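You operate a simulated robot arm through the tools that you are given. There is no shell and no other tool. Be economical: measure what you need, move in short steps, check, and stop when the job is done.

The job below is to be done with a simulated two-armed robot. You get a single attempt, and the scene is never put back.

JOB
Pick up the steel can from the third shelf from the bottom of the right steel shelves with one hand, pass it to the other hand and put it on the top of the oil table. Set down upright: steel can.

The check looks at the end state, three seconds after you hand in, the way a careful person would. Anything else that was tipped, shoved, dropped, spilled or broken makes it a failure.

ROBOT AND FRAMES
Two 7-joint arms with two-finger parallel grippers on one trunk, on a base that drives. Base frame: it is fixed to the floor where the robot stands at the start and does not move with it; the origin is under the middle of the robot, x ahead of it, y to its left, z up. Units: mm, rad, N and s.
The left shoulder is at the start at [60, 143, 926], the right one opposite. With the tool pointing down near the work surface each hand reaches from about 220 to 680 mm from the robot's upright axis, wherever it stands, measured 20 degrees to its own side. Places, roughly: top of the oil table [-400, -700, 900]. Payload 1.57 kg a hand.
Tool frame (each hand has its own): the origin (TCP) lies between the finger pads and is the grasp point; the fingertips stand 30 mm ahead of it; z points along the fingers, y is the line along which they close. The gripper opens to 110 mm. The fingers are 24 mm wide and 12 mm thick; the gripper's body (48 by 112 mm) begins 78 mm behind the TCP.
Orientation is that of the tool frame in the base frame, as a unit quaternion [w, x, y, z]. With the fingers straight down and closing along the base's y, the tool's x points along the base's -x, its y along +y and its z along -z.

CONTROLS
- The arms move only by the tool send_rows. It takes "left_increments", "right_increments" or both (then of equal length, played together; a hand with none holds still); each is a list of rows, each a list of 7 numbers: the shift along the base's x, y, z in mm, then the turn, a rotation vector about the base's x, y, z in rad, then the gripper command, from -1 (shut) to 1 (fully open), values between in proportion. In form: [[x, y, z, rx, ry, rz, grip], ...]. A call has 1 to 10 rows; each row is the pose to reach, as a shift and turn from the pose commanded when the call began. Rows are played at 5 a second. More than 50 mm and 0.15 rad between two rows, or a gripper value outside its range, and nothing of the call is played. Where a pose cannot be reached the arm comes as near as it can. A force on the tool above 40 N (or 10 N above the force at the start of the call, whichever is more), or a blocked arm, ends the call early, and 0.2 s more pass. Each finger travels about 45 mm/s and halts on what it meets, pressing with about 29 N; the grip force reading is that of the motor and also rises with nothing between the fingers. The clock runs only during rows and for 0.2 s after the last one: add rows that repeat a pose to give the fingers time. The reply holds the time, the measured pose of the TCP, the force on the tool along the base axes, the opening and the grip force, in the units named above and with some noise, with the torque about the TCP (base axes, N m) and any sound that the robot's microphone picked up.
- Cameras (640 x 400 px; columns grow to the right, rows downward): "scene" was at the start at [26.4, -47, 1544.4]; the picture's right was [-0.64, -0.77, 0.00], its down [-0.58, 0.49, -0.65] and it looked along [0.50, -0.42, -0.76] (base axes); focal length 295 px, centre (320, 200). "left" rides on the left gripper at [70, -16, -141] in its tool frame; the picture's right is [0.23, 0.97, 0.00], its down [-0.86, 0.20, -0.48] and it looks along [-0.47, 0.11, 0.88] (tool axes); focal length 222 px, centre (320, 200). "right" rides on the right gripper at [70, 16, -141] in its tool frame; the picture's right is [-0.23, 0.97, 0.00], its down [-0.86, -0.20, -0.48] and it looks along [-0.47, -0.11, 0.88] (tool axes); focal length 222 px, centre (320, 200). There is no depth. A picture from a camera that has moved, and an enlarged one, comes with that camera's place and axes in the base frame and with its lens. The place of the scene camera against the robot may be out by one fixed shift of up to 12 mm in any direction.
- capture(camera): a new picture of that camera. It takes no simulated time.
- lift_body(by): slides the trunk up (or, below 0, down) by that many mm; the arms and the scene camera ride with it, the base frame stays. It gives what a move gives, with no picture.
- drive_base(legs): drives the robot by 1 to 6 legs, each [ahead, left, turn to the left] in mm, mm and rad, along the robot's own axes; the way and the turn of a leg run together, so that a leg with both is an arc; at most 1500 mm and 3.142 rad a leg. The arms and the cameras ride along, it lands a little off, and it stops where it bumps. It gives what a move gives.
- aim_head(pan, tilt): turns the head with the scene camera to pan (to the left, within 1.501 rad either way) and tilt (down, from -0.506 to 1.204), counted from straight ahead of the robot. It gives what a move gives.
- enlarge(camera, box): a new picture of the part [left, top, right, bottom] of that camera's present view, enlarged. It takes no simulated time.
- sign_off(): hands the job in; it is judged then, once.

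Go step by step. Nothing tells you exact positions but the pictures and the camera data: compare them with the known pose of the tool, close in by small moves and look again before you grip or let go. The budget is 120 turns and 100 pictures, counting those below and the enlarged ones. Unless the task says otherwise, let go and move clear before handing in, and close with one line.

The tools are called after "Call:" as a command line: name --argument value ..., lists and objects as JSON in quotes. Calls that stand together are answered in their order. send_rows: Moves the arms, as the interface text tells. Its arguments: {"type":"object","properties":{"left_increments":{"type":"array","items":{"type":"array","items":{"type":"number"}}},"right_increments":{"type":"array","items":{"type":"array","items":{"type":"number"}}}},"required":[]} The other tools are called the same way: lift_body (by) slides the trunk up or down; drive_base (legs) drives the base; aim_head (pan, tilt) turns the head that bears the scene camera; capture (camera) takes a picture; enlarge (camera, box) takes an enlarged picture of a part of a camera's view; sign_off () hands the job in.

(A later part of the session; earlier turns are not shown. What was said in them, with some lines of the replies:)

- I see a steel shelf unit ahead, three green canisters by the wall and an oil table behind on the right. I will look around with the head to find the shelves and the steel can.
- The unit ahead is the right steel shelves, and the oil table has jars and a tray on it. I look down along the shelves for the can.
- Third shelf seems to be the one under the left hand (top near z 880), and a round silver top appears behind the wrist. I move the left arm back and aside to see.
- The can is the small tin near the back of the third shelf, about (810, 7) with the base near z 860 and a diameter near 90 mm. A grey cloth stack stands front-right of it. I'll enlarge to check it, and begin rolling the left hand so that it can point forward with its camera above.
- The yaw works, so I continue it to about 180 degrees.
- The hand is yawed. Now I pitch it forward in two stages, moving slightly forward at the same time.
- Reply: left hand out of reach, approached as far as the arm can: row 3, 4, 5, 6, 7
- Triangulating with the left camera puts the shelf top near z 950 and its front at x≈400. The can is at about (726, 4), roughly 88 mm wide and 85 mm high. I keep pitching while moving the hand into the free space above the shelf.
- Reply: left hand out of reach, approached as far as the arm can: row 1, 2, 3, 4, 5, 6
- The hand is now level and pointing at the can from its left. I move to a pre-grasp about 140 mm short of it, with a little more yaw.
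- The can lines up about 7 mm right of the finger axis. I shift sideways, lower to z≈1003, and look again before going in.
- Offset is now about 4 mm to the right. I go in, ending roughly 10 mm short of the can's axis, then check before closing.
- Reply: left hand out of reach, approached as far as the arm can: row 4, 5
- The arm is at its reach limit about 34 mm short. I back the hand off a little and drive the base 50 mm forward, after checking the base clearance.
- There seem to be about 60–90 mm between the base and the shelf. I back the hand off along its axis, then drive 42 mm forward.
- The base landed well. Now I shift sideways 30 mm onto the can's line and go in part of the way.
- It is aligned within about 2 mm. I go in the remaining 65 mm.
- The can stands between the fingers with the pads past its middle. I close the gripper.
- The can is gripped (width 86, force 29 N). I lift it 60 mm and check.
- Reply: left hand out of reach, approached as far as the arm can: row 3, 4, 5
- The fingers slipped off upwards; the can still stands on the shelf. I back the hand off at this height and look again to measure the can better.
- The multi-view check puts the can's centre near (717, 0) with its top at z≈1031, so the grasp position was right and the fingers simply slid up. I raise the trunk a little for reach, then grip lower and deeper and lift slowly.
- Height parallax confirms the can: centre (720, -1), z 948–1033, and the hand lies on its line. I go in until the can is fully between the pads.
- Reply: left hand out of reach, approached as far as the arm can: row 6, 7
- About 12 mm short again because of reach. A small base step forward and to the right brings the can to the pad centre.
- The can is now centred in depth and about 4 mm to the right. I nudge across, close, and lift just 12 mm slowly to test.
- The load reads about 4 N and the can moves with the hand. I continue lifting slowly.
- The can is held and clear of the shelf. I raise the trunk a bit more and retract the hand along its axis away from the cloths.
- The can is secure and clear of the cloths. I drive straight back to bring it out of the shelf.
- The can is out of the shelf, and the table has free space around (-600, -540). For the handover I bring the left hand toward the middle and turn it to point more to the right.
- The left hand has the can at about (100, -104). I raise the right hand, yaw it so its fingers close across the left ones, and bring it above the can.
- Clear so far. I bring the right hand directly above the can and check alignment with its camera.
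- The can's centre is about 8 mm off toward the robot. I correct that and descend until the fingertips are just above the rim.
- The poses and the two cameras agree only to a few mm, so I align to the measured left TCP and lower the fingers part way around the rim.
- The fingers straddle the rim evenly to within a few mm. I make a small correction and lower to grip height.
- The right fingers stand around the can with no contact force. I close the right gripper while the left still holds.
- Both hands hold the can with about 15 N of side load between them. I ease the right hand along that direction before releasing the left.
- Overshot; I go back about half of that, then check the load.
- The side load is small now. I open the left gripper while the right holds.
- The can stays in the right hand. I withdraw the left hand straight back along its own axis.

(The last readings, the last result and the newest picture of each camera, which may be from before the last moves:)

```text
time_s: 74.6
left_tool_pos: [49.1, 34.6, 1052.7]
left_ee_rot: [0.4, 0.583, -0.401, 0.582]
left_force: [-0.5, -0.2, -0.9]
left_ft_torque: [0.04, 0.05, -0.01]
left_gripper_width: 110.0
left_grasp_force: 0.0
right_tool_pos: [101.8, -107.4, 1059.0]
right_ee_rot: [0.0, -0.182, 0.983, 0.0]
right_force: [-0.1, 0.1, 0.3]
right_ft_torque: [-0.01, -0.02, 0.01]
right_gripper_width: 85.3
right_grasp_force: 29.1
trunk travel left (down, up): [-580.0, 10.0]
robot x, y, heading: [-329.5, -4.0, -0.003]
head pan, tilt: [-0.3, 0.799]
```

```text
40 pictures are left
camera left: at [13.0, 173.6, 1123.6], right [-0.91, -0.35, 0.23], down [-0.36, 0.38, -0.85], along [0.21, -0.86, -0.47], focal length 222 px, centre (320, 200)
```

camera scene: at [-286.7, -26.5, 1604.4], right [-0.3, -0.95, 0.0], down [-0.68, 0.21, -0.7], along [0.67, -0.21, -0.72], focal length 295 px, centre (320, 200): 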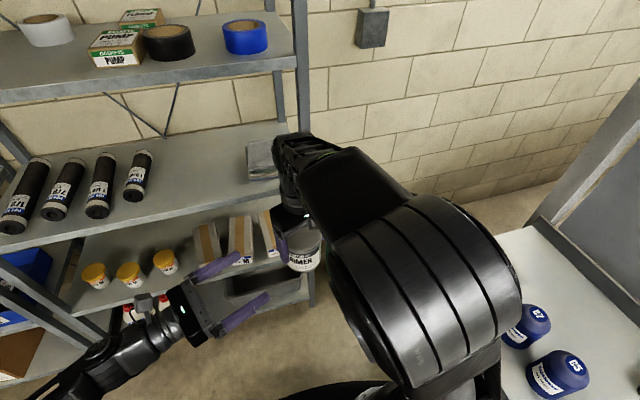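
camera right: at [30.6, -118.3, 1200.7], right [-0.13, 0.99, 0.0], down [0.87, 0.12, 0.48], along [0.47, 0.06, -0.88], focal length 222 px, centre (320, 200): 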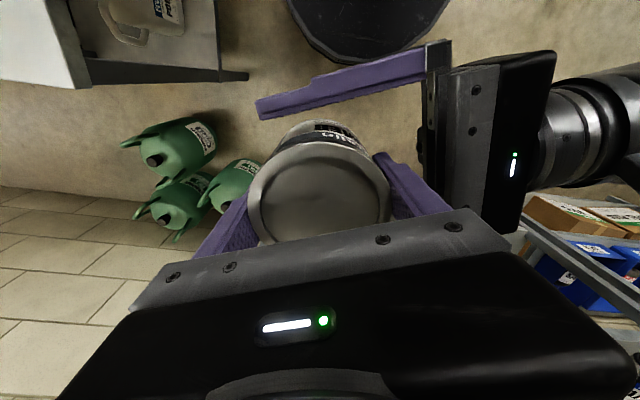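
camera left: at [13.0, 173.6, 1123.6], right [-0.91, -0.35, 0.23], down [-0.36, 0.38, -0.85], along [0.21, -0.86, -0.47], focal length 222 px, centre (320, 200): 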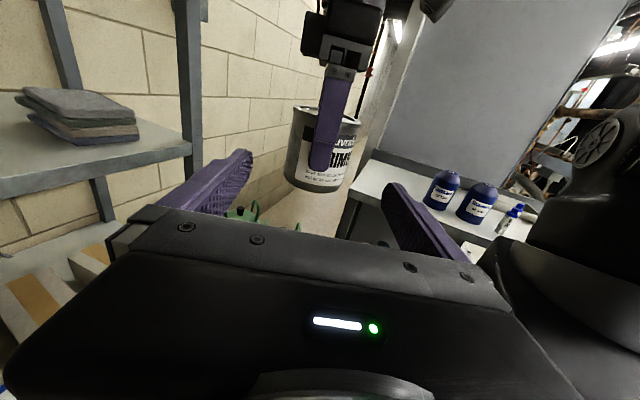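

The can is solely in the right hand. I raise it, then turn the robot right in place to face the oil table.

Call:
send_rows --right_increments '[[-5, 0, 8, 0, 0, 0, -1], [-10, 0, 18, 0, 0, 0, -1], [-15, 0, 28, 0, 0, 0, -1], [-20, 0, 38, 0, 0, 0, -1], [-20, 0, 45, 0, 0, 0, -1], [-20, 0, 45, 0, 0, 0, -1]]'

Call:
drive_base --legs '[[0, 0, -0.75]]'

Call:
capture --camera "scene"

Call:
capture --camera "right"

```text
time_s: 76.0
left_tool_pos: [48.8, 34.8, 1050.0]
left_ee_rot: [0.4, 0.583, -0.4, 0.583]
left_force: [-0.4, -1.0, -0.5]
left_ft_torque: [-0.02, -0.02, 0.04]
left_gripper_width: 110.0
left_grasp_force: 0.0
right_tool_pos: [81.6, -108.5, 1104.2]
right_ee_rot: [0.001, -0.182, 0.983, 0.0]
right_force: [0.8, -0.3, -4.4]
right_ft_torque: [0.01, 0.03, -0.01]
right_gripper_width: 85.4
right_grasp_force: 28.7
trunk travel left (down, up): [-580.0, 10.0]
robot x, y, heading: [-328.3, -7.0, -0.005]
head pan, tilt: [-0.3, 0.799]
```

```text
time_s: 78.4
left_tool_pos: [-22.3, -230.9, 1051.8]
left_ee_rot: [-0.583, -0.4, 0.584, -0.399]
left_force: [0.6, 0.3, 0.2]
left_ft_torque: [-0.01, -0.01, -0.02]
left_gripper_width: 110.0
left_grasp_force: 0.0
right_tool_pos: [-95.5, -359.7, 1104.4]
right_ee_rot: [0.0, 0.186, 0.983, 0.0]
right_force: [-0.3, -0.8, -4.9]
right_ft_torque: [0.01, -0.03, 0.0]
right_gripper_width: 85.5
right_grasp_force: 29.2
trunk travel left (down, up): [-580.0, 10.0]
robot x, y, heading: [-331.2, -6.8, -0.739]
head pan, tilt: [-0.3, 0.799]
```

```text
39 pictures are left
camera scene: at [-314.9, -52.6, 1604.4], right [-0.86, -0.51, 0.0], down [-0.36, 0.62, -0.7], along [0.35, -0.6, -0.72], focal length 295 px, centre (320, 200)
```

scene: 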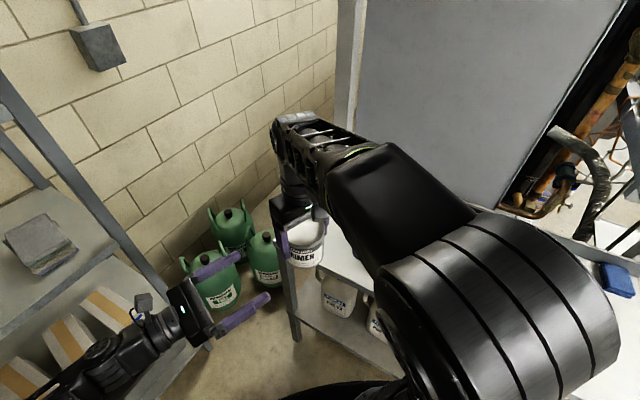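

```text
38 pictures are left
camera right: at [-154.3, -319.5, 1246.0], right [0.57, 0.82, 0.0], down [0.72, -0.5, 0.48], along [0.39, -0.27, -0.88], focal length 222 px, centre (320, 200)
```

right: 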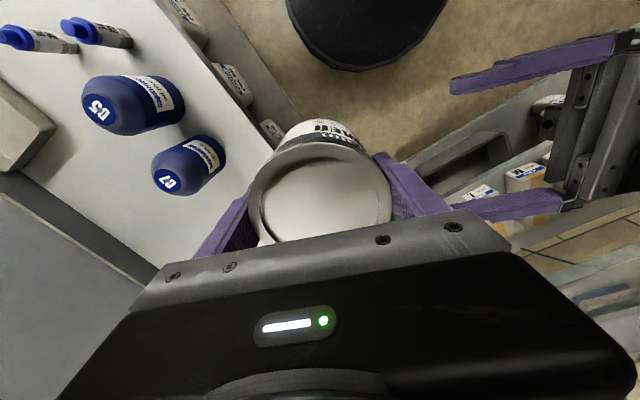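

Halfway round, the can is held steadily and clear of the jars. I finish the turn, then shift to the right toward the free end of the table.

Call:
drive_base --legs '[[0, 0, -0.83], [0, -130, 0]]'

Call:
aim_head --pan -0.5 --tilt 0.9

Call:
capture --camera "scene"

Call:
capture --camera "right"

Call:
capture --camera "left"

```text
time_s: 81.8
left_tool_pos: [-415.0, -387.1, 1052.3]
left_ee_rot: [-0.693, -0.134, 0.696, -0.134]
left_force: [-0.7, -1.2, 1.2]
left_ft_torque: [0.03, -0.01, 0.03]
left_gripper_width: 110.0
left_grasp_force: 0.2
right_tool_pos: [-558.3, -421.6, 1103.9]
right_ee_rot: [0.0, 0.56, 0.828, 0.0]
right_force: [0.1, 0.5, -4.5]
right_ft_torque: [0.01, -0.04, -0.02]
right_gripper_width: 85.3
right_grasp_force: 28.8
trunk travel left (down, up): [-580.0, 10.0]
robot x, y, heading: [-460.7, -9.0, -1.556]
head pan, tilt: [-0.3, 0.799]
```

```text
time_s: 82.5
left_tool_pos: [-413.4, -386.8, 1050.7]
left_ee_rot: [-0.693, -0.136, 0.695, -0.135]
left_force: [-0.7, -0.5, -0.8]
left_ft_torque: [0.01, 0.02, -0.01]
left_gripper_width: 109.9
left_grasp_force: 0.1
right_tool_pos: [-556.5, -422.2, 1103.3]
right_ee_rot: [-0.001, 0.56, 0.829, 0.0]
right_force: [0.4, 0.3, -4.4]
right_ft_torque: [0.01, 0.01, 0.0]
right_gripper_width: 85.3
right_grasp_force: 29.1
trunk travel left (down, up): [-580.0, 10.0]
robot x, y, heading: [-459.6, -10.0, -1.555]
head pan, tilt: [-0.499, 0.901]
```

```text
37 pictures are left
camera scene: at [-499.3, -42.0, 1596.5], right [-0.89, 0.46, 0.0], down [0.36, 0.69, -0.62], along [-0.29, -0.55, -0.78], focal length 295 px, centre (320, 200)
```

scene: 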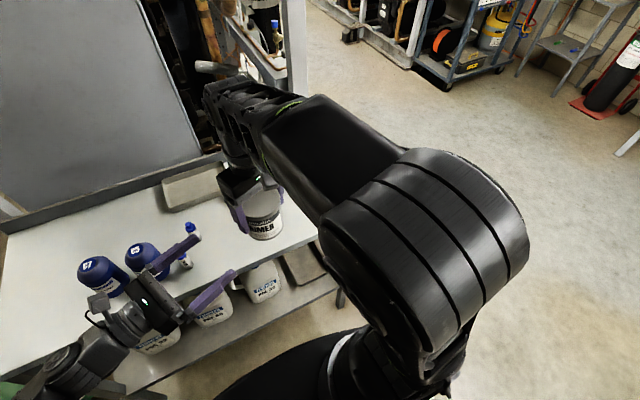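

```text
36 pictures are left
camera right: at [-568.5, -351.8, 1246.0], right [0.99, 0.15, 0.0], down [0.13, -0.87, 0.48], along [0.07, -0.47, -0.88], focal length 222 px, centre (320, 200)
```

right: 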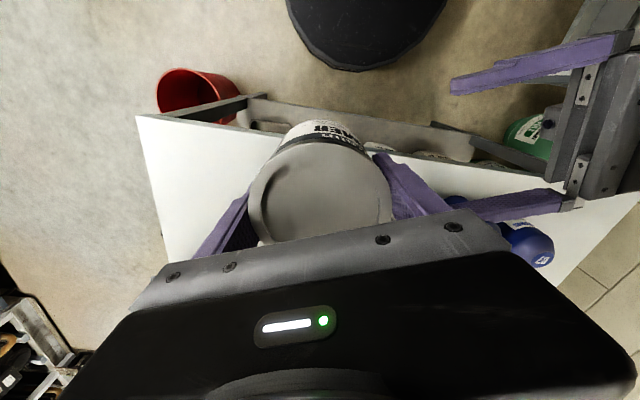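

```text
35 pictures are left
camera left: at [-277.0, -348.9, 1123.4], right [-0.36, 0.9, 0.23], down [0.37, 0.36, -0.85], along [-0.85, -0.23, -0.47], focal length 222 px, centre (320, 200)
```

left: 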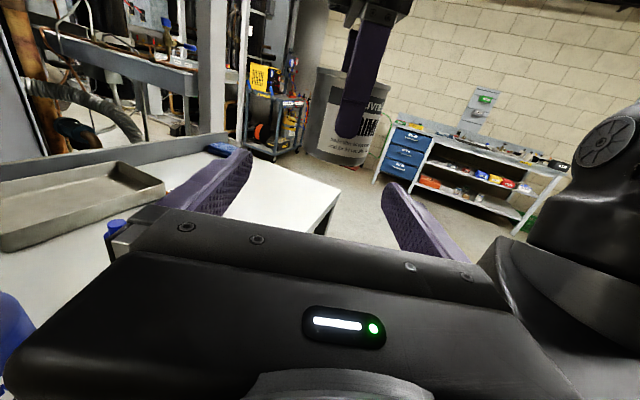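

The robot faces the table, whose right front corner is near (-828, -440). I move the can over free tabletop at about (-620, -520) and look.

Call:
send_rows --right_increments '[[-8, -12, 0, 0, 0, 0, -1], [-16, -25, 0, 0, 0, 0, -1], [-25, -40, 0, 0, 0, 0, -1], [-35, -55, 0, 0, 0, 0, -1], [-45, -70, 0, 0, 0, 0, -1], [-54, -85, 0, 0, 0, 0, -1], [-63, -98, 0, 0, 0, 0, -1], [-63, -98, 0, 0, 0, 0, -1]]'

Call:
capture --camera "right"

Call:
aim_head --pan -0.25 --tilt 0.85

Call:
capture --camera "scene"

Call:
capture --camera "left"

```text
time_s: 84.3
left_tool_pos: [-412.8, -386.3, 1050.7]
left_ee_rot: [-0.694, -0.135, 0.695, -0.134]
left_force: [-0.4, -0.3, -0.4]
left_ft_torque: [-0.04, 0.0, -0.01]
left_gripper_width: 109.8
left_grasp_force: 0.0
right_tool_pos: [-619.2, -519.3, 1105.8]
right_ee_rot: [0.0, 0.56, 0.828, 0.001]
right_force: [0.6, -0.3, -4.6]
right_ft_torque: [-0.01, -0.03, -0.02]
right_gripper_width: 85.2
right_grasp_force: 28.9
trunk travel left (down, up): [-580.0, 10.0]
robot x, y, heading: [-457.3, -11.4, -1.554]
head pan, tilt: [-0.499, 0.901]
```

```text
34 pictures are left
camera right: at [-630.9, -450.1, 1247.0], right [0.99, 0.15, 0.0], down [0.13, -0.87, 0.48], along [0.07, -0.47, -0.88], focal length 222 px, centre (320, 200)
```

right: 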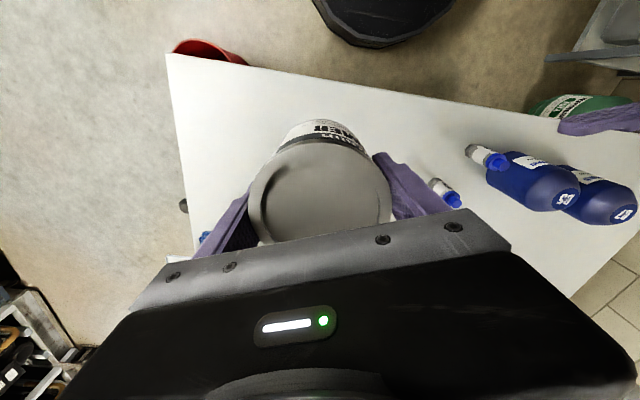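

```text
time_s: 85.1
left_tool_pos: [-413.7, -387.2, 1051.3]
left_ee_rot: [-0.694, -0.134, 0.695, -0.134]
left_force: [-0.8, 0.1, -0.9]
left_ft_torque: [0.01, 0.0, 0.0]
left_gripper_width: 110.3
left_grasp_force: 0.2
right_tool_pos: [-619.2, -521.1, 1104.9]
right_ee_rot: [0.0, 0.56, 0.828, -0.001]
right_force: [0.0, -0.3, -4.9]
right_ft_torque: [0.03, -0.05, 0.03]
right_gripper_width: 85.7
right_grasp_force: 28.9
trunk travel left (down, up): [-580.0, 10.0]
robot x, y, heading: [-456.2, -4.0, -1.555]
head pan, tilt: [-0.25, 0.85]
```

```text
33 pictures are left
camera scene: at [-482.6, -51.2, 1600.4], right [-0.97, 0.23, 0.0], down [0.18, 0.73, -0.66], along [-0.15, -0.64, -0.75], focal length 295 px, centre (320, 200)
```

scene: 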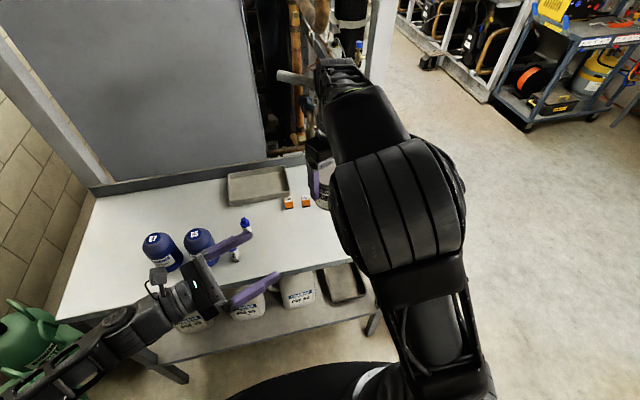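

```text
32 pictures are left
camera left: at [-277.2, -348.9, 1123.4], right [-0.36, 0.9, 0.23], down [0.37, 0.36, -0.85], along [-0.85, -0.23, -0.47], focal length 222 px, centre (320, 200)
```

left: 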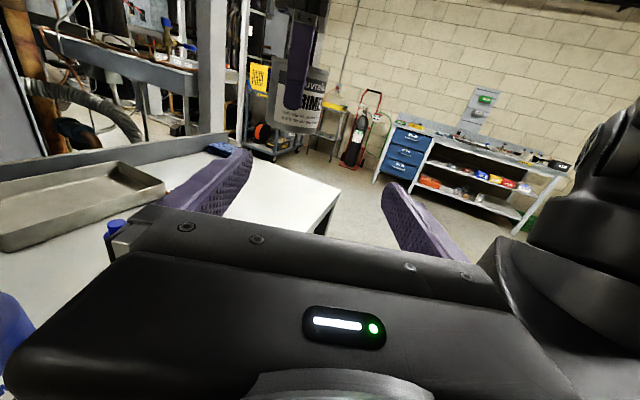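

The spot is free; the nearest things, two orange boxes, are about 135 mm away. I lower the can to roughly 15–20 mm above the table.

Call:
send_rows --right_increments '[[0, 0, -12, 0, 0, 0, -1], [0, 0, -26, 0, 0, 0, -1], [0, 0, -42, 0, 0, 0, -1], [0, 0, -58, 0, 0, 0, -1], [0, 0, -74, 0, 0, 0, -1], [0, 0, -90, 0, 0, 0, -1], [0, 0, -106, 0, 0, 0, -1], [0, 0, -118, 0, 0, 0, -1], [0, 0, -128, 0, 0, 0, -1], [0, 0, -128, 0, 0, 0, -1]]'

Call:
capture --camera "left"

Call:
capture --camera "right"

```text
time_s: 87.3
left_tool_pos: [-414.3, -387.1, 1051.3]
left_ee_rot: [-0.693, -0.135, 0.695, -0.135]
left_force: [0.4, 0.1, 0.7]
left_ft_torque: [0.02, 0.0, 0.02]
left_gripper_width: 110.2
left_grasp_force: 0.1
right_tool_pos: [-620.1, -521.3, 975.2]
right_ee_rot: [0.001, 0.561, 0.828, 0.0]
right_force: [-0.2, 0.5, -5.2]
right_ft_torque: [0.0, -0.01, 0.01]
right_gripper_width: 85.2
right_grasp_force: 29.1
trunk travel left (down, up): [-580.0, 10.0]
robot x, y, heading: [-463.3, -6.7, -1.558]
head pan, tilt: [-0.25, 0.85]
```

```text
31 pictures are left
camera left: at [-277.2, -348.9, 1123.4], right [-0.36, 0.9, 0.23], down [0.37, 0.36, -0.85], along [-0.85, -0.23, -0.47], focal length 222 px, centre (320, 200)
```

left: 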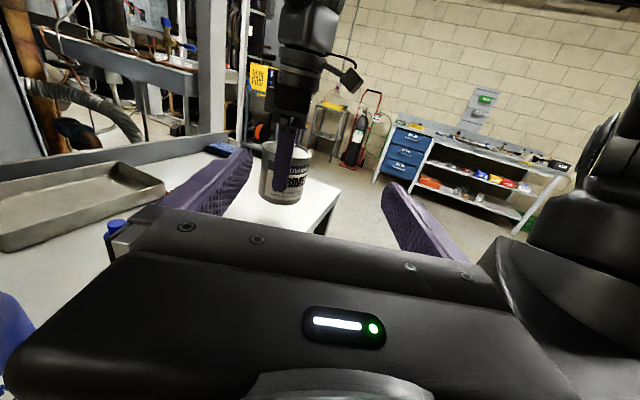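

```text
30 pictures are left
camera right: at [-631.9, -449.9, 1118.0], right [0.99, 0.15, 0.0], down [0.13, -0.87, 0.48], along [0.07, -0.47, -0.88], focal length 222 px, centre (320, 200)
```

right: 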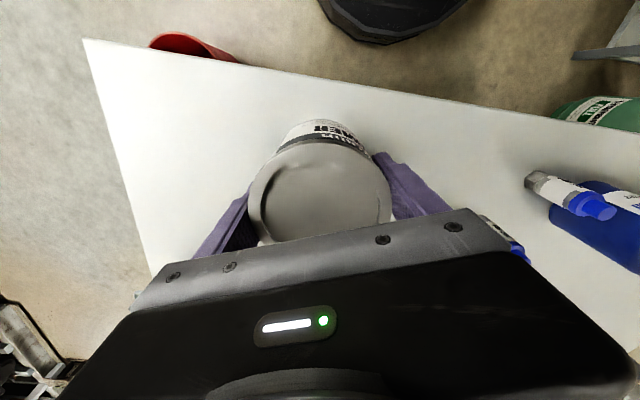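

Still no contact. I go on down in 2 mm steps, watching the vertical force.

Call:
send_rows --right_increments '[[0, 0, -2, 0, 0, 0, -1], [0, 0, -4, 0, 0, 0, -1], [0, 0, -6, 0, 0, 0, -1], [0, 0, -8, 0, 0, 0, -1], [0, 0, -10, 0, 0, 0, -1], [0, 0, -12, 0, 0, 0, -1]]'

Call:
enlarge --camera "left" --box '[220, 110, 370, 230]'

```text
time_s: 88.7
left_tool_pos: [-414.2, -387.0, 1052.0]
left_ee_rot: [-0.694, -0.134, 0.695, -0.134]
left_force: [0.2, -0.2, 0.3]
left_ft_torque: [-0.02, -0.02, 0.02]
left_gripper_width: 110.1
left_grasp_force: 0.0
right_tool_pos: [-621.2, -520.6, 964.0]
right_ee_rot: [0.0, 0.561, 0.828, 0.0]
right_force: [0.5, -0.1, -5.1]
right_ft_torque: [0.03, -0.03, 0.03]
right_gripper_width: 85.3
right_grasp_force: 28.5
trunk travel left (down, up): [-580.0, 10.0]
robot x, y, heading: [-459.9, -7.9, -1.557]
head pan, tilt: [-0.25, 0.85]
```

```text
3.33 times, centred on (295, 170) of left
camera zoom: at [-277.2, -349.0, 1123.4], right [-0.36, 0.9, 0.23], down [0.37, 0.36, -0.85], along [-0.85, -0.23, -0.47], focal length 740 px, centre (403, 300)
```

zoom: 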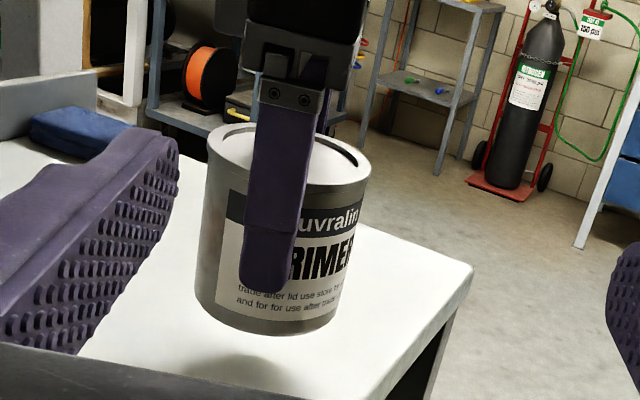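

The can is very near the tabletop. I continue in fine steps until the load comes off.

Call:
send_rows --right_increments '[[0, 0, -1.5, 0, 0, 0, -1], [0, 0, -3, 0, 0, 0, -1], [0, 0, -4.5, 0, 0, 0, -1], [0, 0, -6, 0, 0, 0, -1]]'

Call:
enlarge --camera "left" --box '[220, 110, 370, 230]'

```text
time_s: 89.7
left_tool_pos: [-413.6, -386.9, 1051.7]
left_ee_rot: [-0.693, -0.135, 0.695, -0.135]
left_force: [0.1, 0.9, 0.1]
left_ft_torque: [-0.01, -0.05, 0.02]
left_gripper_width: 110.1
left_grasp_force: 0.0
right_tool_pos: [-619.6, -520.2, 957.8]
right_ee_rot: [0.0, 0.561, 0.828, 0.0]
right_force: [-0.6, 0.4, -4.6]
right_ft_torque: [0.0, 0.02, 0.01]
right_gripper_width: 85.4
right_grasp_force: 29.3
trunk travel left (down, up): [-580.0, 10.0]
robot x, y, heading: [-460.9, -3.9, -1.553]
head pan, tilt: [-0.25, 0.85]
```

```text
3.33 times, centred on (295, 170) of left
camera zoom: at [-277.2, -349.0, 1123.4], right [-0.36, 0.9, 0.23], down [0.37, 0.36, -0.85], along [-0.85, -0.23, -0.47], focal length 740 px, centre (403, 300)
```

zoom: 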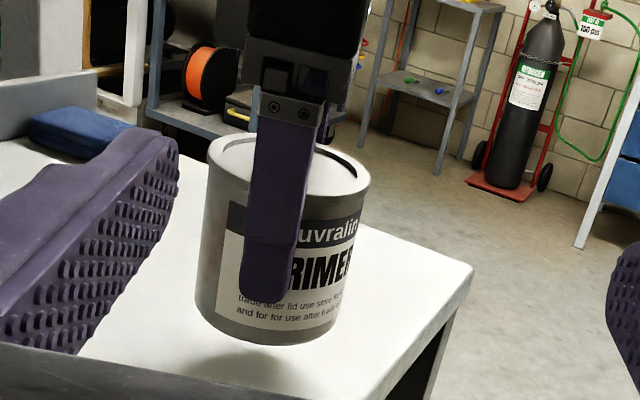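

Not yet in contact; a few more millimetres.

Call:
send_rows --right_increments '[[0, 0, -1.5, 0, 0, 0, -1], [0, 0, -3, 0, 0, 0, -1], [0, 0, -4.5, 0, 0, 0, -1]]'

```text
time_s: 90.5
left_tool_pos: [-414.6, -387.0, 1051.8]
left_ee_rot: [-0.694, -0.135, 0.695, -0.134]
left_force: [0.3, 0.6, 0.3]
left_ft_torque: [0.0, 0.01, -0.01]
left_gripper_width: 110.1
left_grasp_force: 0.0
right_tool_pos: [-620.1, -518.7, 954.1]
right_ee_rot: [0.001, 0.561, 0.828, 0.001]
right_force: [0.3, 0.4, -4.8]
right_ft_torque: [0.01, 0.02, 0.0]
right_gripper_width: 85.3
right_grasp_force: 29.4
trunk travel left (down, up): [-580.0, 10.0]
robot x, y, heading: [-464.4, -6.9, -1.556]
head pan, tilt: [-0.25, 0.85]
```

Call:
send_rows --right_increments '[[0, 0, -1.5, 0, 0, 0, -1], [0, 0, -3, 0, 0, 0, -1], [0, 0, -4, 0, 0, 0, -1]]'

Call:
enlarge --camera "left" --box '[220, 110, 370, 230]'

```text
time_s: 91.3
left_tool_pos: [-414.2, -386.2, 1050.4]
left_ee_rot: [-0.694, -0.135, 0.695, -0.135]
left_force: [0.6, -0.1, -0.3]
left_ft_torque: [0.0, -0.01, -0.01]
left_gripper_width: 110.3
left_grasp_force: 0.0
right_tool_pos: [-620.3, -519.9, 949.1]
right_ee_rot: [0.0, 0.562, 0.827, 0.0]
right_force: [0.0, -0.9, -4.3]
right_ft_torque: [0.0, 0.0, 0.02]
right_gripper_width: 85.2
right_grasp_force: 28.6
trunk travel left (down, up): [-580.0, 10.0]
robot x, y, heading: [-459.7, -5.4, -1.554]
head pan, tilt: [-0.25, 0.85]
```

```text
3.33 times, centred on (295, 170) of left
camera zoom: at [-277.2, -348.9, 1123.4], right [-0.36, 0.9, 0.23], down [0.37, 0.36, -0.85], along [-0.85, -0.23, -0.47], focal length 740 px, centre (403, 300)
```

zoom: 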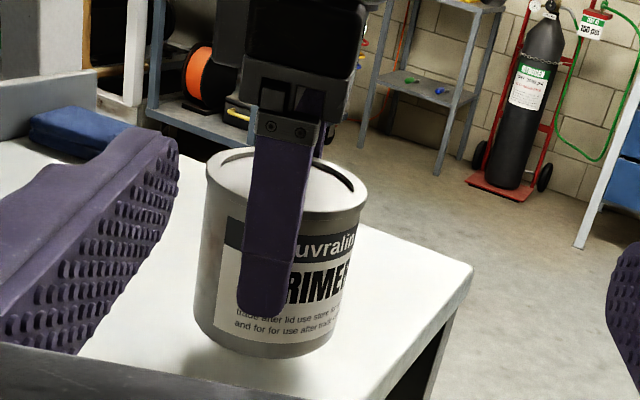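

Still the full weight on the hand; I keep lowering gently.

Call:
send_rows --right_increments '[[0, 0, -1.5, 0, 0, 0, -1], [0, 0, -3, 0, 0, 0, -1], [0, 0, -4, 0, 0, 0, -1]]'

Call:
send_rows --right_increments '[[0, 0, -1.2, 0, 0, 0, -1], [0, 0, -2.4, 0, 0, 0, -1]]'

Call:
enlarge --camera "left" --box '[220, 110, 370, 230]'

```text
time_s: 92.1
left_tool_pos: [-413.8, -386.4, 1050.2]
left_ee_rot: [-0.694, -0.135, 0.695, -0.134]
left_force: [-0.1, -0.3, 0.2]
left_ft_torque: [-0.01, 0.0, -0.05]
left_gripper_width: 110.1
left_grasp_force: 0.1
right_tool_pos: [-619.0, -520.1, 944.0]
right_ee_rot: [0.0, 0.561, 0.828, 0.0]
right_force: [0.2, 0.2, -4.6]
right_ft_torque: [0.01, 0.01, -0.01]
right_gripper_width: 85.2
right_grasp_force: 29.4
trunk travel left (down, up): [-580.0, 10.0]
robot x, y, heading: [-460.8, -8.1, -1.556]
head pan, tilt: [-0.25, 0.85]
```

```text
time_s: 92.7
left_tool_pos: [-413.6, -386.9, 1051.3]
left_ee_rot: [-0.694, -0.135, 0.694, -0.135]
left_force: [-0.6, -0.4, 0.0]
left_ft_torque: [-0.01, 0.03, 0.04]
left_gripper_width: 110.0
left_grasp_force: 0.1
right_tool_pos: [-619.2, -520.7, 942.1]
right_ee_rot: [-0.001, 0.561, 0.828, 0.0]
right_force: [0.1, -0.6, -4.7]
right_ft_torque: [-0.01, -0.04, 0.01]
right_gripper_width: 85.4
right_grasp_force: 29.6
trunk travel left (down, up): [-580.0, 10.0]
robot x, y, heading: [-459.0, -5.1, -1.555]
head pan, tilt: [-0.25, 0.85]
```

```text
3.33 times, centred on (295, 170) of left
camera zoom: at [-277.2, -348.9, 1123.4], right [-0.36, 0.9, 0.23], down [0.37, 0.36, -0.85], along [-0.85, -0.23, -0.47], focal length 740 px, centre (403, 300)
```

zoom: 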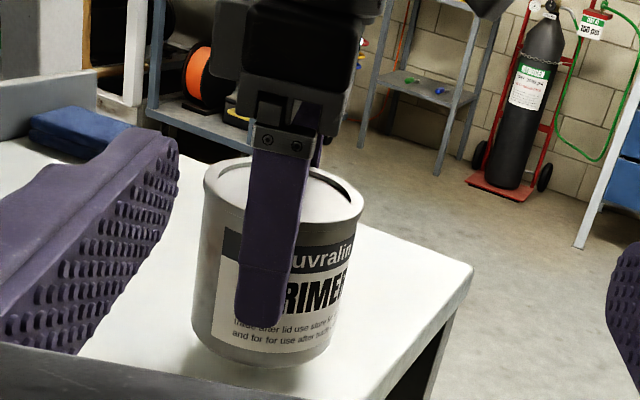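

The shadow gap has nearly closed. Next small steps.

Call:
send_rows --right_increments '[[0, 0, -1.2, 0, 0, 0, -1], [0, 0, -2.4, 0, 0, 0, -1], [0, 0, -3.6, 0, 0, 0, -1]]'

```text
time_s: 93.5
left_tool_pos: [-413.9, -387.1, 1050.5]
left_ee_rot: [-0.693, -0.135, 0.695, -0.135]
left_force: [0.4, -0.3, 0.0]
left_ft_torque: [0.01, 0.01, 0.0]
left_gripper_width: 110.0
left_grasp_force: 0.0
right_tool_pos: [-620.6, -520.9, 940.2]
right_ee_rot: [0.0, 0.561, 0.828, 0.0]
right_force: [-0.5, -0.7, -4.6]
right_ft_torque: [-0.02, -0.02, 0.0]
right_gripper_width: 85.1
right_grasp_force: 29.4
trunk travel left (down, up): [-580.0, 10.0]
robot x, y, heading: [-463.3, -7.4, -1.551]
head pan, tilt: [-0.25, 0.85]
```

Call:
send_rows --right_increments '[[0, 0, -1.2, 0, 0, 0, -1], [0, 0, -2.4, 0, 0, 0, -1], [0, 0, -3.6, 0, 0, 0, -1]]'

Call:
enlarge --camera "left" --box '[220, 110, 370, 230]'

```text
time_s: 94.3
left_tool_pos: [-413.5, -387.4, 1051.8]
left_ee_rot: [-0.694, -0.134, 0.695, -0.134]
left_force: [0.7, -0.1, -0.2]
left_ft_torque: [0.0, 0.03, 0.01]
left_gripper_width: 110.0
left_grasp_force: 0.1
right_tool_pos: [-621.0, -519.6, 936.4]
right_ee_rot: [0.0, 0.56, 0.828, 0.0]
right_force: [-0.9, -0.7, -5.5]
right_ft_torque: [0.0, 0.04, 0.0]
right_gripper_width: 85.3
right_grasp_force: 29.2
trunk travel left (down, up): [-580.0, 10.0]
robot x, y, heading: [-462.1, -9.5, -1.557]
head pan, tilt: [-0.25, 0.85]
```

```text
3.33 times, centred on (295, 170) of left
camera zoom: at [-277.2, -349.0, 1123.4], right [-0.36, 0.9, 0.23], down [0.37, 0.36, -0.85], along [-0.85, -0.23, -0.47], focal length 740 px, centre (403, 300)
```

zoom: 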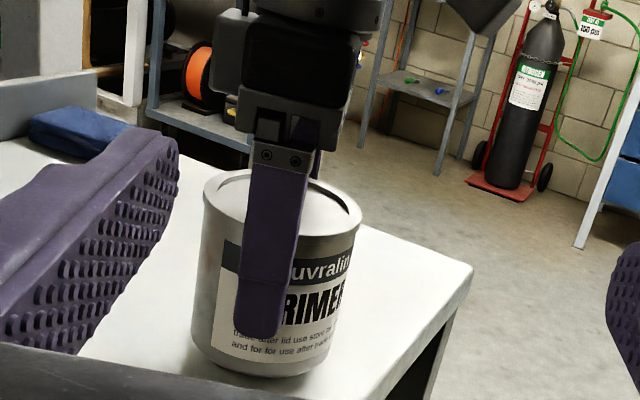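

Still hanging. I go on in the same small steps.

Call:
send_rows --right_increments '[[0, 0, -1.2, 0, 0, 0, -1], [0, 0, -2.4, 0, 0, 0, -1], [0, 0, -3.6, 0, 0, 0, -1]]'

```text
time_s: 95.1
left_tool_pos: [-413.6, -386.6, 1051.6]
left_ee_rot: [-0.693, -0.136, 0.695, -0.135]
left_force: [-0.6, 0.5, 0.7]
left_ft_torque: [-0.02, -0.01, 0.02]
left_gripper_width: 110.0
left_grasp_force: 0.1
right_tool_pos: [-620.7, -520.3, 930.5]
right_ee_rot: [0.0, 0.561, 0.828, 0.0]
right_force: [0.1, 0.3, -4.7]
right_ft_torque: [0.01, -0.02, -0.01]
right_gripper_width: 85.4
right_grasp_force: 29.0
trunk travel left (down, up): [-580.0, 10.0]
robot x, y, heading: [-461.1, -8.5, -1.552]
head pan, tilt: [-0.25, 0.85]
```

Call:
send_rows --right_increments '[[0, 0, -1.2, 0, 0, 0, -1], [0, 0, -2.4, 0, 0, 0, -1], [0, 0, -3.6, 0, 0, 0, -1]]'

Call:
enlarge --camera "left" --box '[220, 130, 370, 250]'

```text
time_s: 95.9
left_tool_pos: [-414.5, -386.4, 1051.6]
left_ee_rot: [-0.694, -0.135, 0.695, -0.134]
left_force: [-0.8, 0.4, -0.2]
left_ft_torque: [-0.02, 0.0, 0.0]
left_gripper_width: 109.8
left_grasp_force: 0.0
right_tool_pos: [-620.2, -519.5, 927.7]
right_ee_rot: [-0.001, 0.561, 0.828, 0.0]
right_force: [0.0, 0.7, -3.8]
right_ft_torque: [-0.03, 0.04, 0.0]
right_gripper_width: 85.2
right_grasp_force: 29.0
trunk travel left (down, up): [-580.0, 10.0]
robot x, y, heading: [-462.0, -7.0, -1.56]
head pan, tilt: [-0.25, 0.85]
```

```text
3.33 times, centred on (295, 190) of left
camera zoom: at [-277.2, -349.0, 1123.4], right [-0.36, 0.9, 0.23], down [0.37, 0.36, -0.85], along [-0.85, -0.23, -0.47], focal length 740 px, centre (403, 233)
```

zoom: 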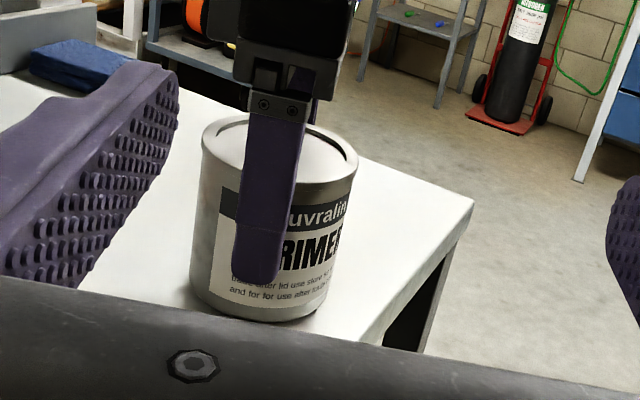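

A tight contact shadow appears and the load starts to fall. One more millimetre-scale step.

Call:
send_rows --right_increments '[[0, 0, -1, 0, 0, 0, -1], [0, 0, -2, 0, 0, 0, -1], [0, 0, -2, 0, 0, 0, -1]]'

```text
time_s: 96.7
left_tool_pos: [-414.2, -386.7, 1051.2]
left_ee_rot: [-0.693, -0.135, 0.695, -0.135]
left_force: [-0.2, 1.1, 0.3]
left_ft_torque: [-0.02, 0.01, -0.01]
left_gripper_width: 110.0
left_grasp_force: 0.0
right_tool_pos: [-619.6, -519.6, 926.2]
right_ee_rot: [0.0, 0.561, 0.828, 0.0]
right_force: [0.5, -1.2, -4.7]
right_ft_torque: [0.05, -0.05, -0.01]
right_gripper_width: 85.1
right_grasp_force: 29.2
trunk travel left (down, up): [-580.0, 10.0]
robot x, y, heading: [-461.0, -9.3, -1.556]
head pan, tilt: [-0.25, 0.85]
```

Call:
send_rows --right_increments '[[0, 0, -1, 0, 0, 0, -1], [0, 0, -2, 0, 0, 0, -1], [0, 0, -3, 0, 0, 0, -1], [0, 0, -3, 0, 0, 0, -1]]'

Call:
enlarge --camera "left" --box '[240, 170, 330, 240]'

```text
time_s: 97.7
left_tool_pos: [-413.1, -386.1, 1051.7]
left_ee_rot: [-0.694, -0.135, 0.694, -0.135]
left_force: [-0.9, 0.2, -0.2]
left_ft_torque: [-0.01, 0.05, -0.04]
left_gripper_width: 110.3
left_grasp_force: 0.0
right_tool_pos: [-620.3, -520.1, 923.5]
right_ee_rot: [0.0, 0.561, 0.828, 0.0]
right_force: [-0.8, -1.1, 0.6]
right_ft_torque: [0.13, 0.13, 0.05]
right_gripper_width: 85.3
right_grasp_force: 28.3
trunk travel left (down, up): [-580.0, 10.0]
robot x, y, heading: [-459.9, -11.2, -1.556]
head pan, tilt: [-0.25, 0.85]
```

```text
5.71 times, centred on (285, 205) of left
camera zoom: at [-277.1, -348.7, 1123.6], right [-0.36, 0.9, 0.23], down [0.37, 0.36, -0.85], along [-0.85, -0.23, -0.47], focal length 1269 px, centre (520, 171)
```

zoom: 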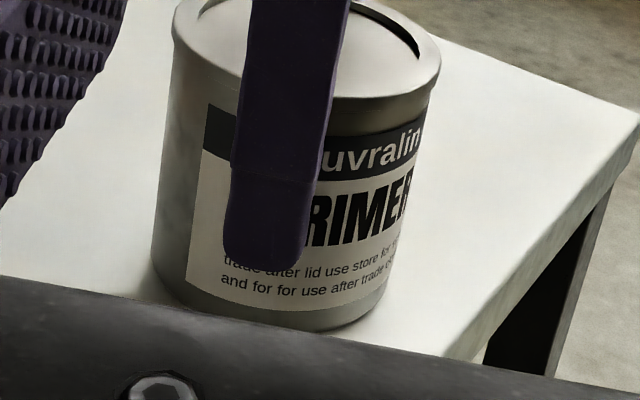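

The table now carries the can (load has gone to zero). I open the right gripper slowly.

Call:
send_rows --right_increments '[[0, 0, -0.7, 0, 0, 0, -1], [0, 0, -0.7, 0, 0, 0, 0.6], [0, 0, -0.7, 0, 0, 0, 0.7], [0, 0, -0.7, 0, 0, 0, 0.8], [0, 0, -0.7, 0, 0, 0, 0.9], [0, 0, -0.7, 0, 0, 0, 1], [0, 0, -0.7, 0, 0, 0, 1]]'

Call:
capture --camera "right"

Call:
enlarge --camera "left" --box '[220, 130, 370, 250]'

```text
time_s: 99.3
left_tool_pos: [-413.2, -385.2, 1052.7]
left_ee_rot: [-0.694, -0.135, 0.695, -0.134]
left_force: [-0.6, 0.2, 0.8]
left_ft_torque: [-0.02, -0.01, 0.02]
left_gripper_width: 110.1
left_grasp_force: 0.1
right_tool_pos: [-621.8, -520.1, 923.2]
right_ee_rot: [-0.001, 0.561, 0.828, 0.0]
right_force: [-0.2, -0.4, 0.7]
right_ft_torque: [0.04, 0.04, -0.02]
right_gripper_width: 109.7
right_grasp_force: 0.2
trunk travel left (down, up): [-580.0, 10.0]
robot x, y, heading: [-463.8, -7.2, -1.555]
head pan, tilt: [-0.25, 0.85]
```

```text
22 pictures are left
camera right: at [-631.4, -449.4, 1065.1], right [0.99, 0.15, 0.0], down [0.13, -0.87, 0.48], along [0.07, -0.47, -0.88], focal length 222 px, centre (320, 200)
```

right: 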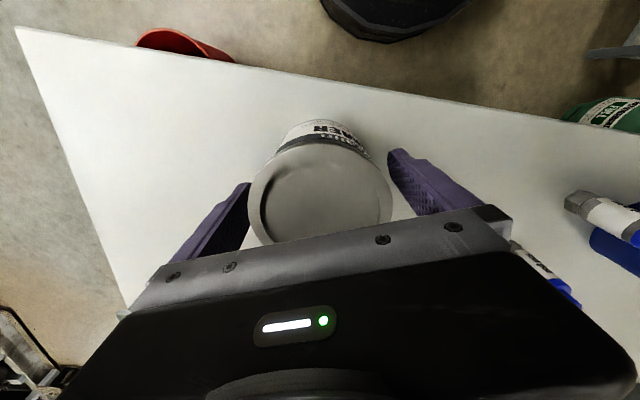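

```text
3.33 times, centred on (295, 190) of left
camera zoom: at [-277.1, -348.7, 1123.5], right [-0.36, 0.9, 0.23], down [0.37, 0.36, -0.85], along [-0.85, -0.23, -0.47], focal length 740 px, centre (403, 233)
```

zoom: 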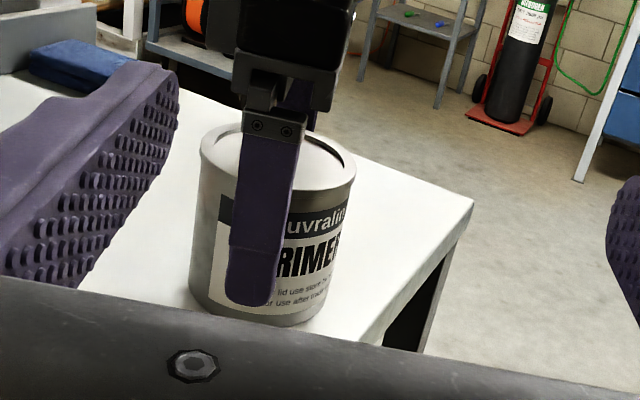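

The can stands free between the open fingers. I lift the right hand straight up and look over the result.

Call:
send_rows --right_increments '[[0, 0, 10, 0, 0, 0, 1], [0, 0, 25, 0, 0, 0, 1], [0, 0, 45, 0, 0, 0, 1], [0, 0, 70, 0, 0, 0, 1], [0, 0, 100, 0, 0, 0, 1], [0, 0, 130, 0, 0, 0, 1], [0, 0, 160, 0, 0, 0, 1], [0, 0, 180, 0, 0, 0, 1]]'

Call:
capture --camera "right"

Call:
capture --camera "left"

Call:
capture --camera "scene"

```text
time_s: 101.1
left_tool_pos: [-413.4, -386.8, 1050.5]
left_ee_rot: [-0.694, -0.135, 0.694, -0.135]
left_force: [0.2, 0.6, -0.3]
left_ft_torque: [0.01, 0.0, 0.03]
left_gripper_width: 109.7
left_grasp_force: 0.1
right_tool_pos: [-618.5, -519.6, 1101.4]
right_ee_rot: [0.0, 0.56, 0.828, 0.0]
right_force: [-0.2, -0.5, 0.9]
right_ft_torque: [-0.03, 0.01, -0.01]
right_gripper_width: 110.0
right_grasp_force: 0.1
trunk travel left (down, up): [-580.0, 10.0]
robot x, y, heading: [-465.9, -7.4, -1.552]
head pan, tilt: [-0.25, 0.85]
```

```text
20 pictures are left
camera right: at [-630.0, -450.1, 1244.1], right [0.99, 0.15, 0.0], down [0.13, -0.87, 0.48], along [0.07, -0.47, -0.88], focal length 222 px, centre (320, 200)
```

right: 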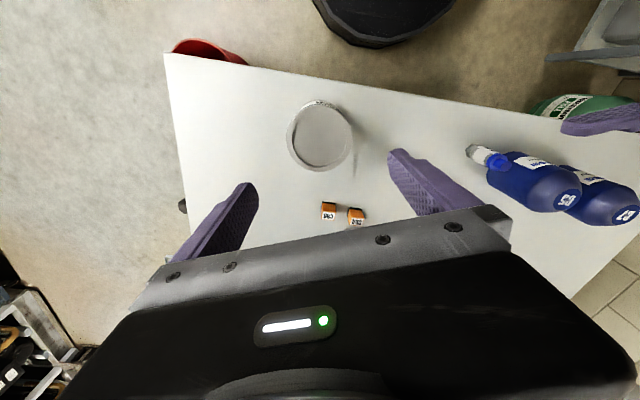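

```text
19 pictures are left
camera left: at [-277.1, -348.6, 1123.5], right [-0.36, 0.9, 0.23], down [0.37, 0.36, -0.85], along [-0.85, -0.23, -0.47], focal length 222 px, centre (320, 200)
```

left: 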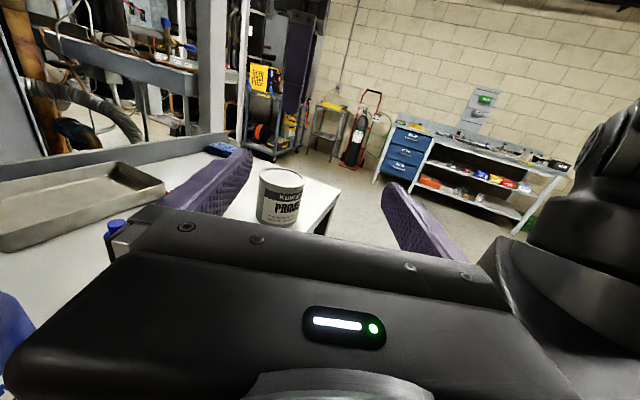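

```text
18 pictures are left
camera scene: at [-482.4, -50.8, 1600.4], right [-0.97, 0.23, 0.0], down [0.17, 0.73, -0.66], along [-0.15, -0.64, -0.75], focal length 295 px, centre (320, 200)
```

scene: 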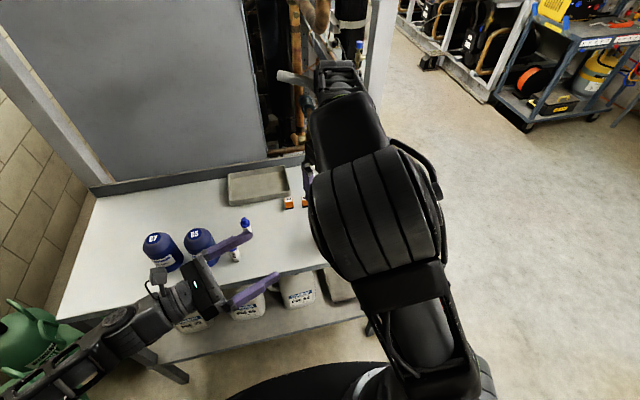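

The can stands upright on the tabletop, both hands are clear and nothing else was disturbed. I hand in.

Call:
sign_off

```text
The job is handed in.
```

The steel can is standing upright on top of the oil table, at about (-620, -520). I picked it up from the third shelf with the left hand, passed it to the right hand and set it down. On the first grasp the fingers slid off, but the can stayed standing on the shelf. I saw nothing else moved in the pictures. Both hands had let go and were clear when I handed in.
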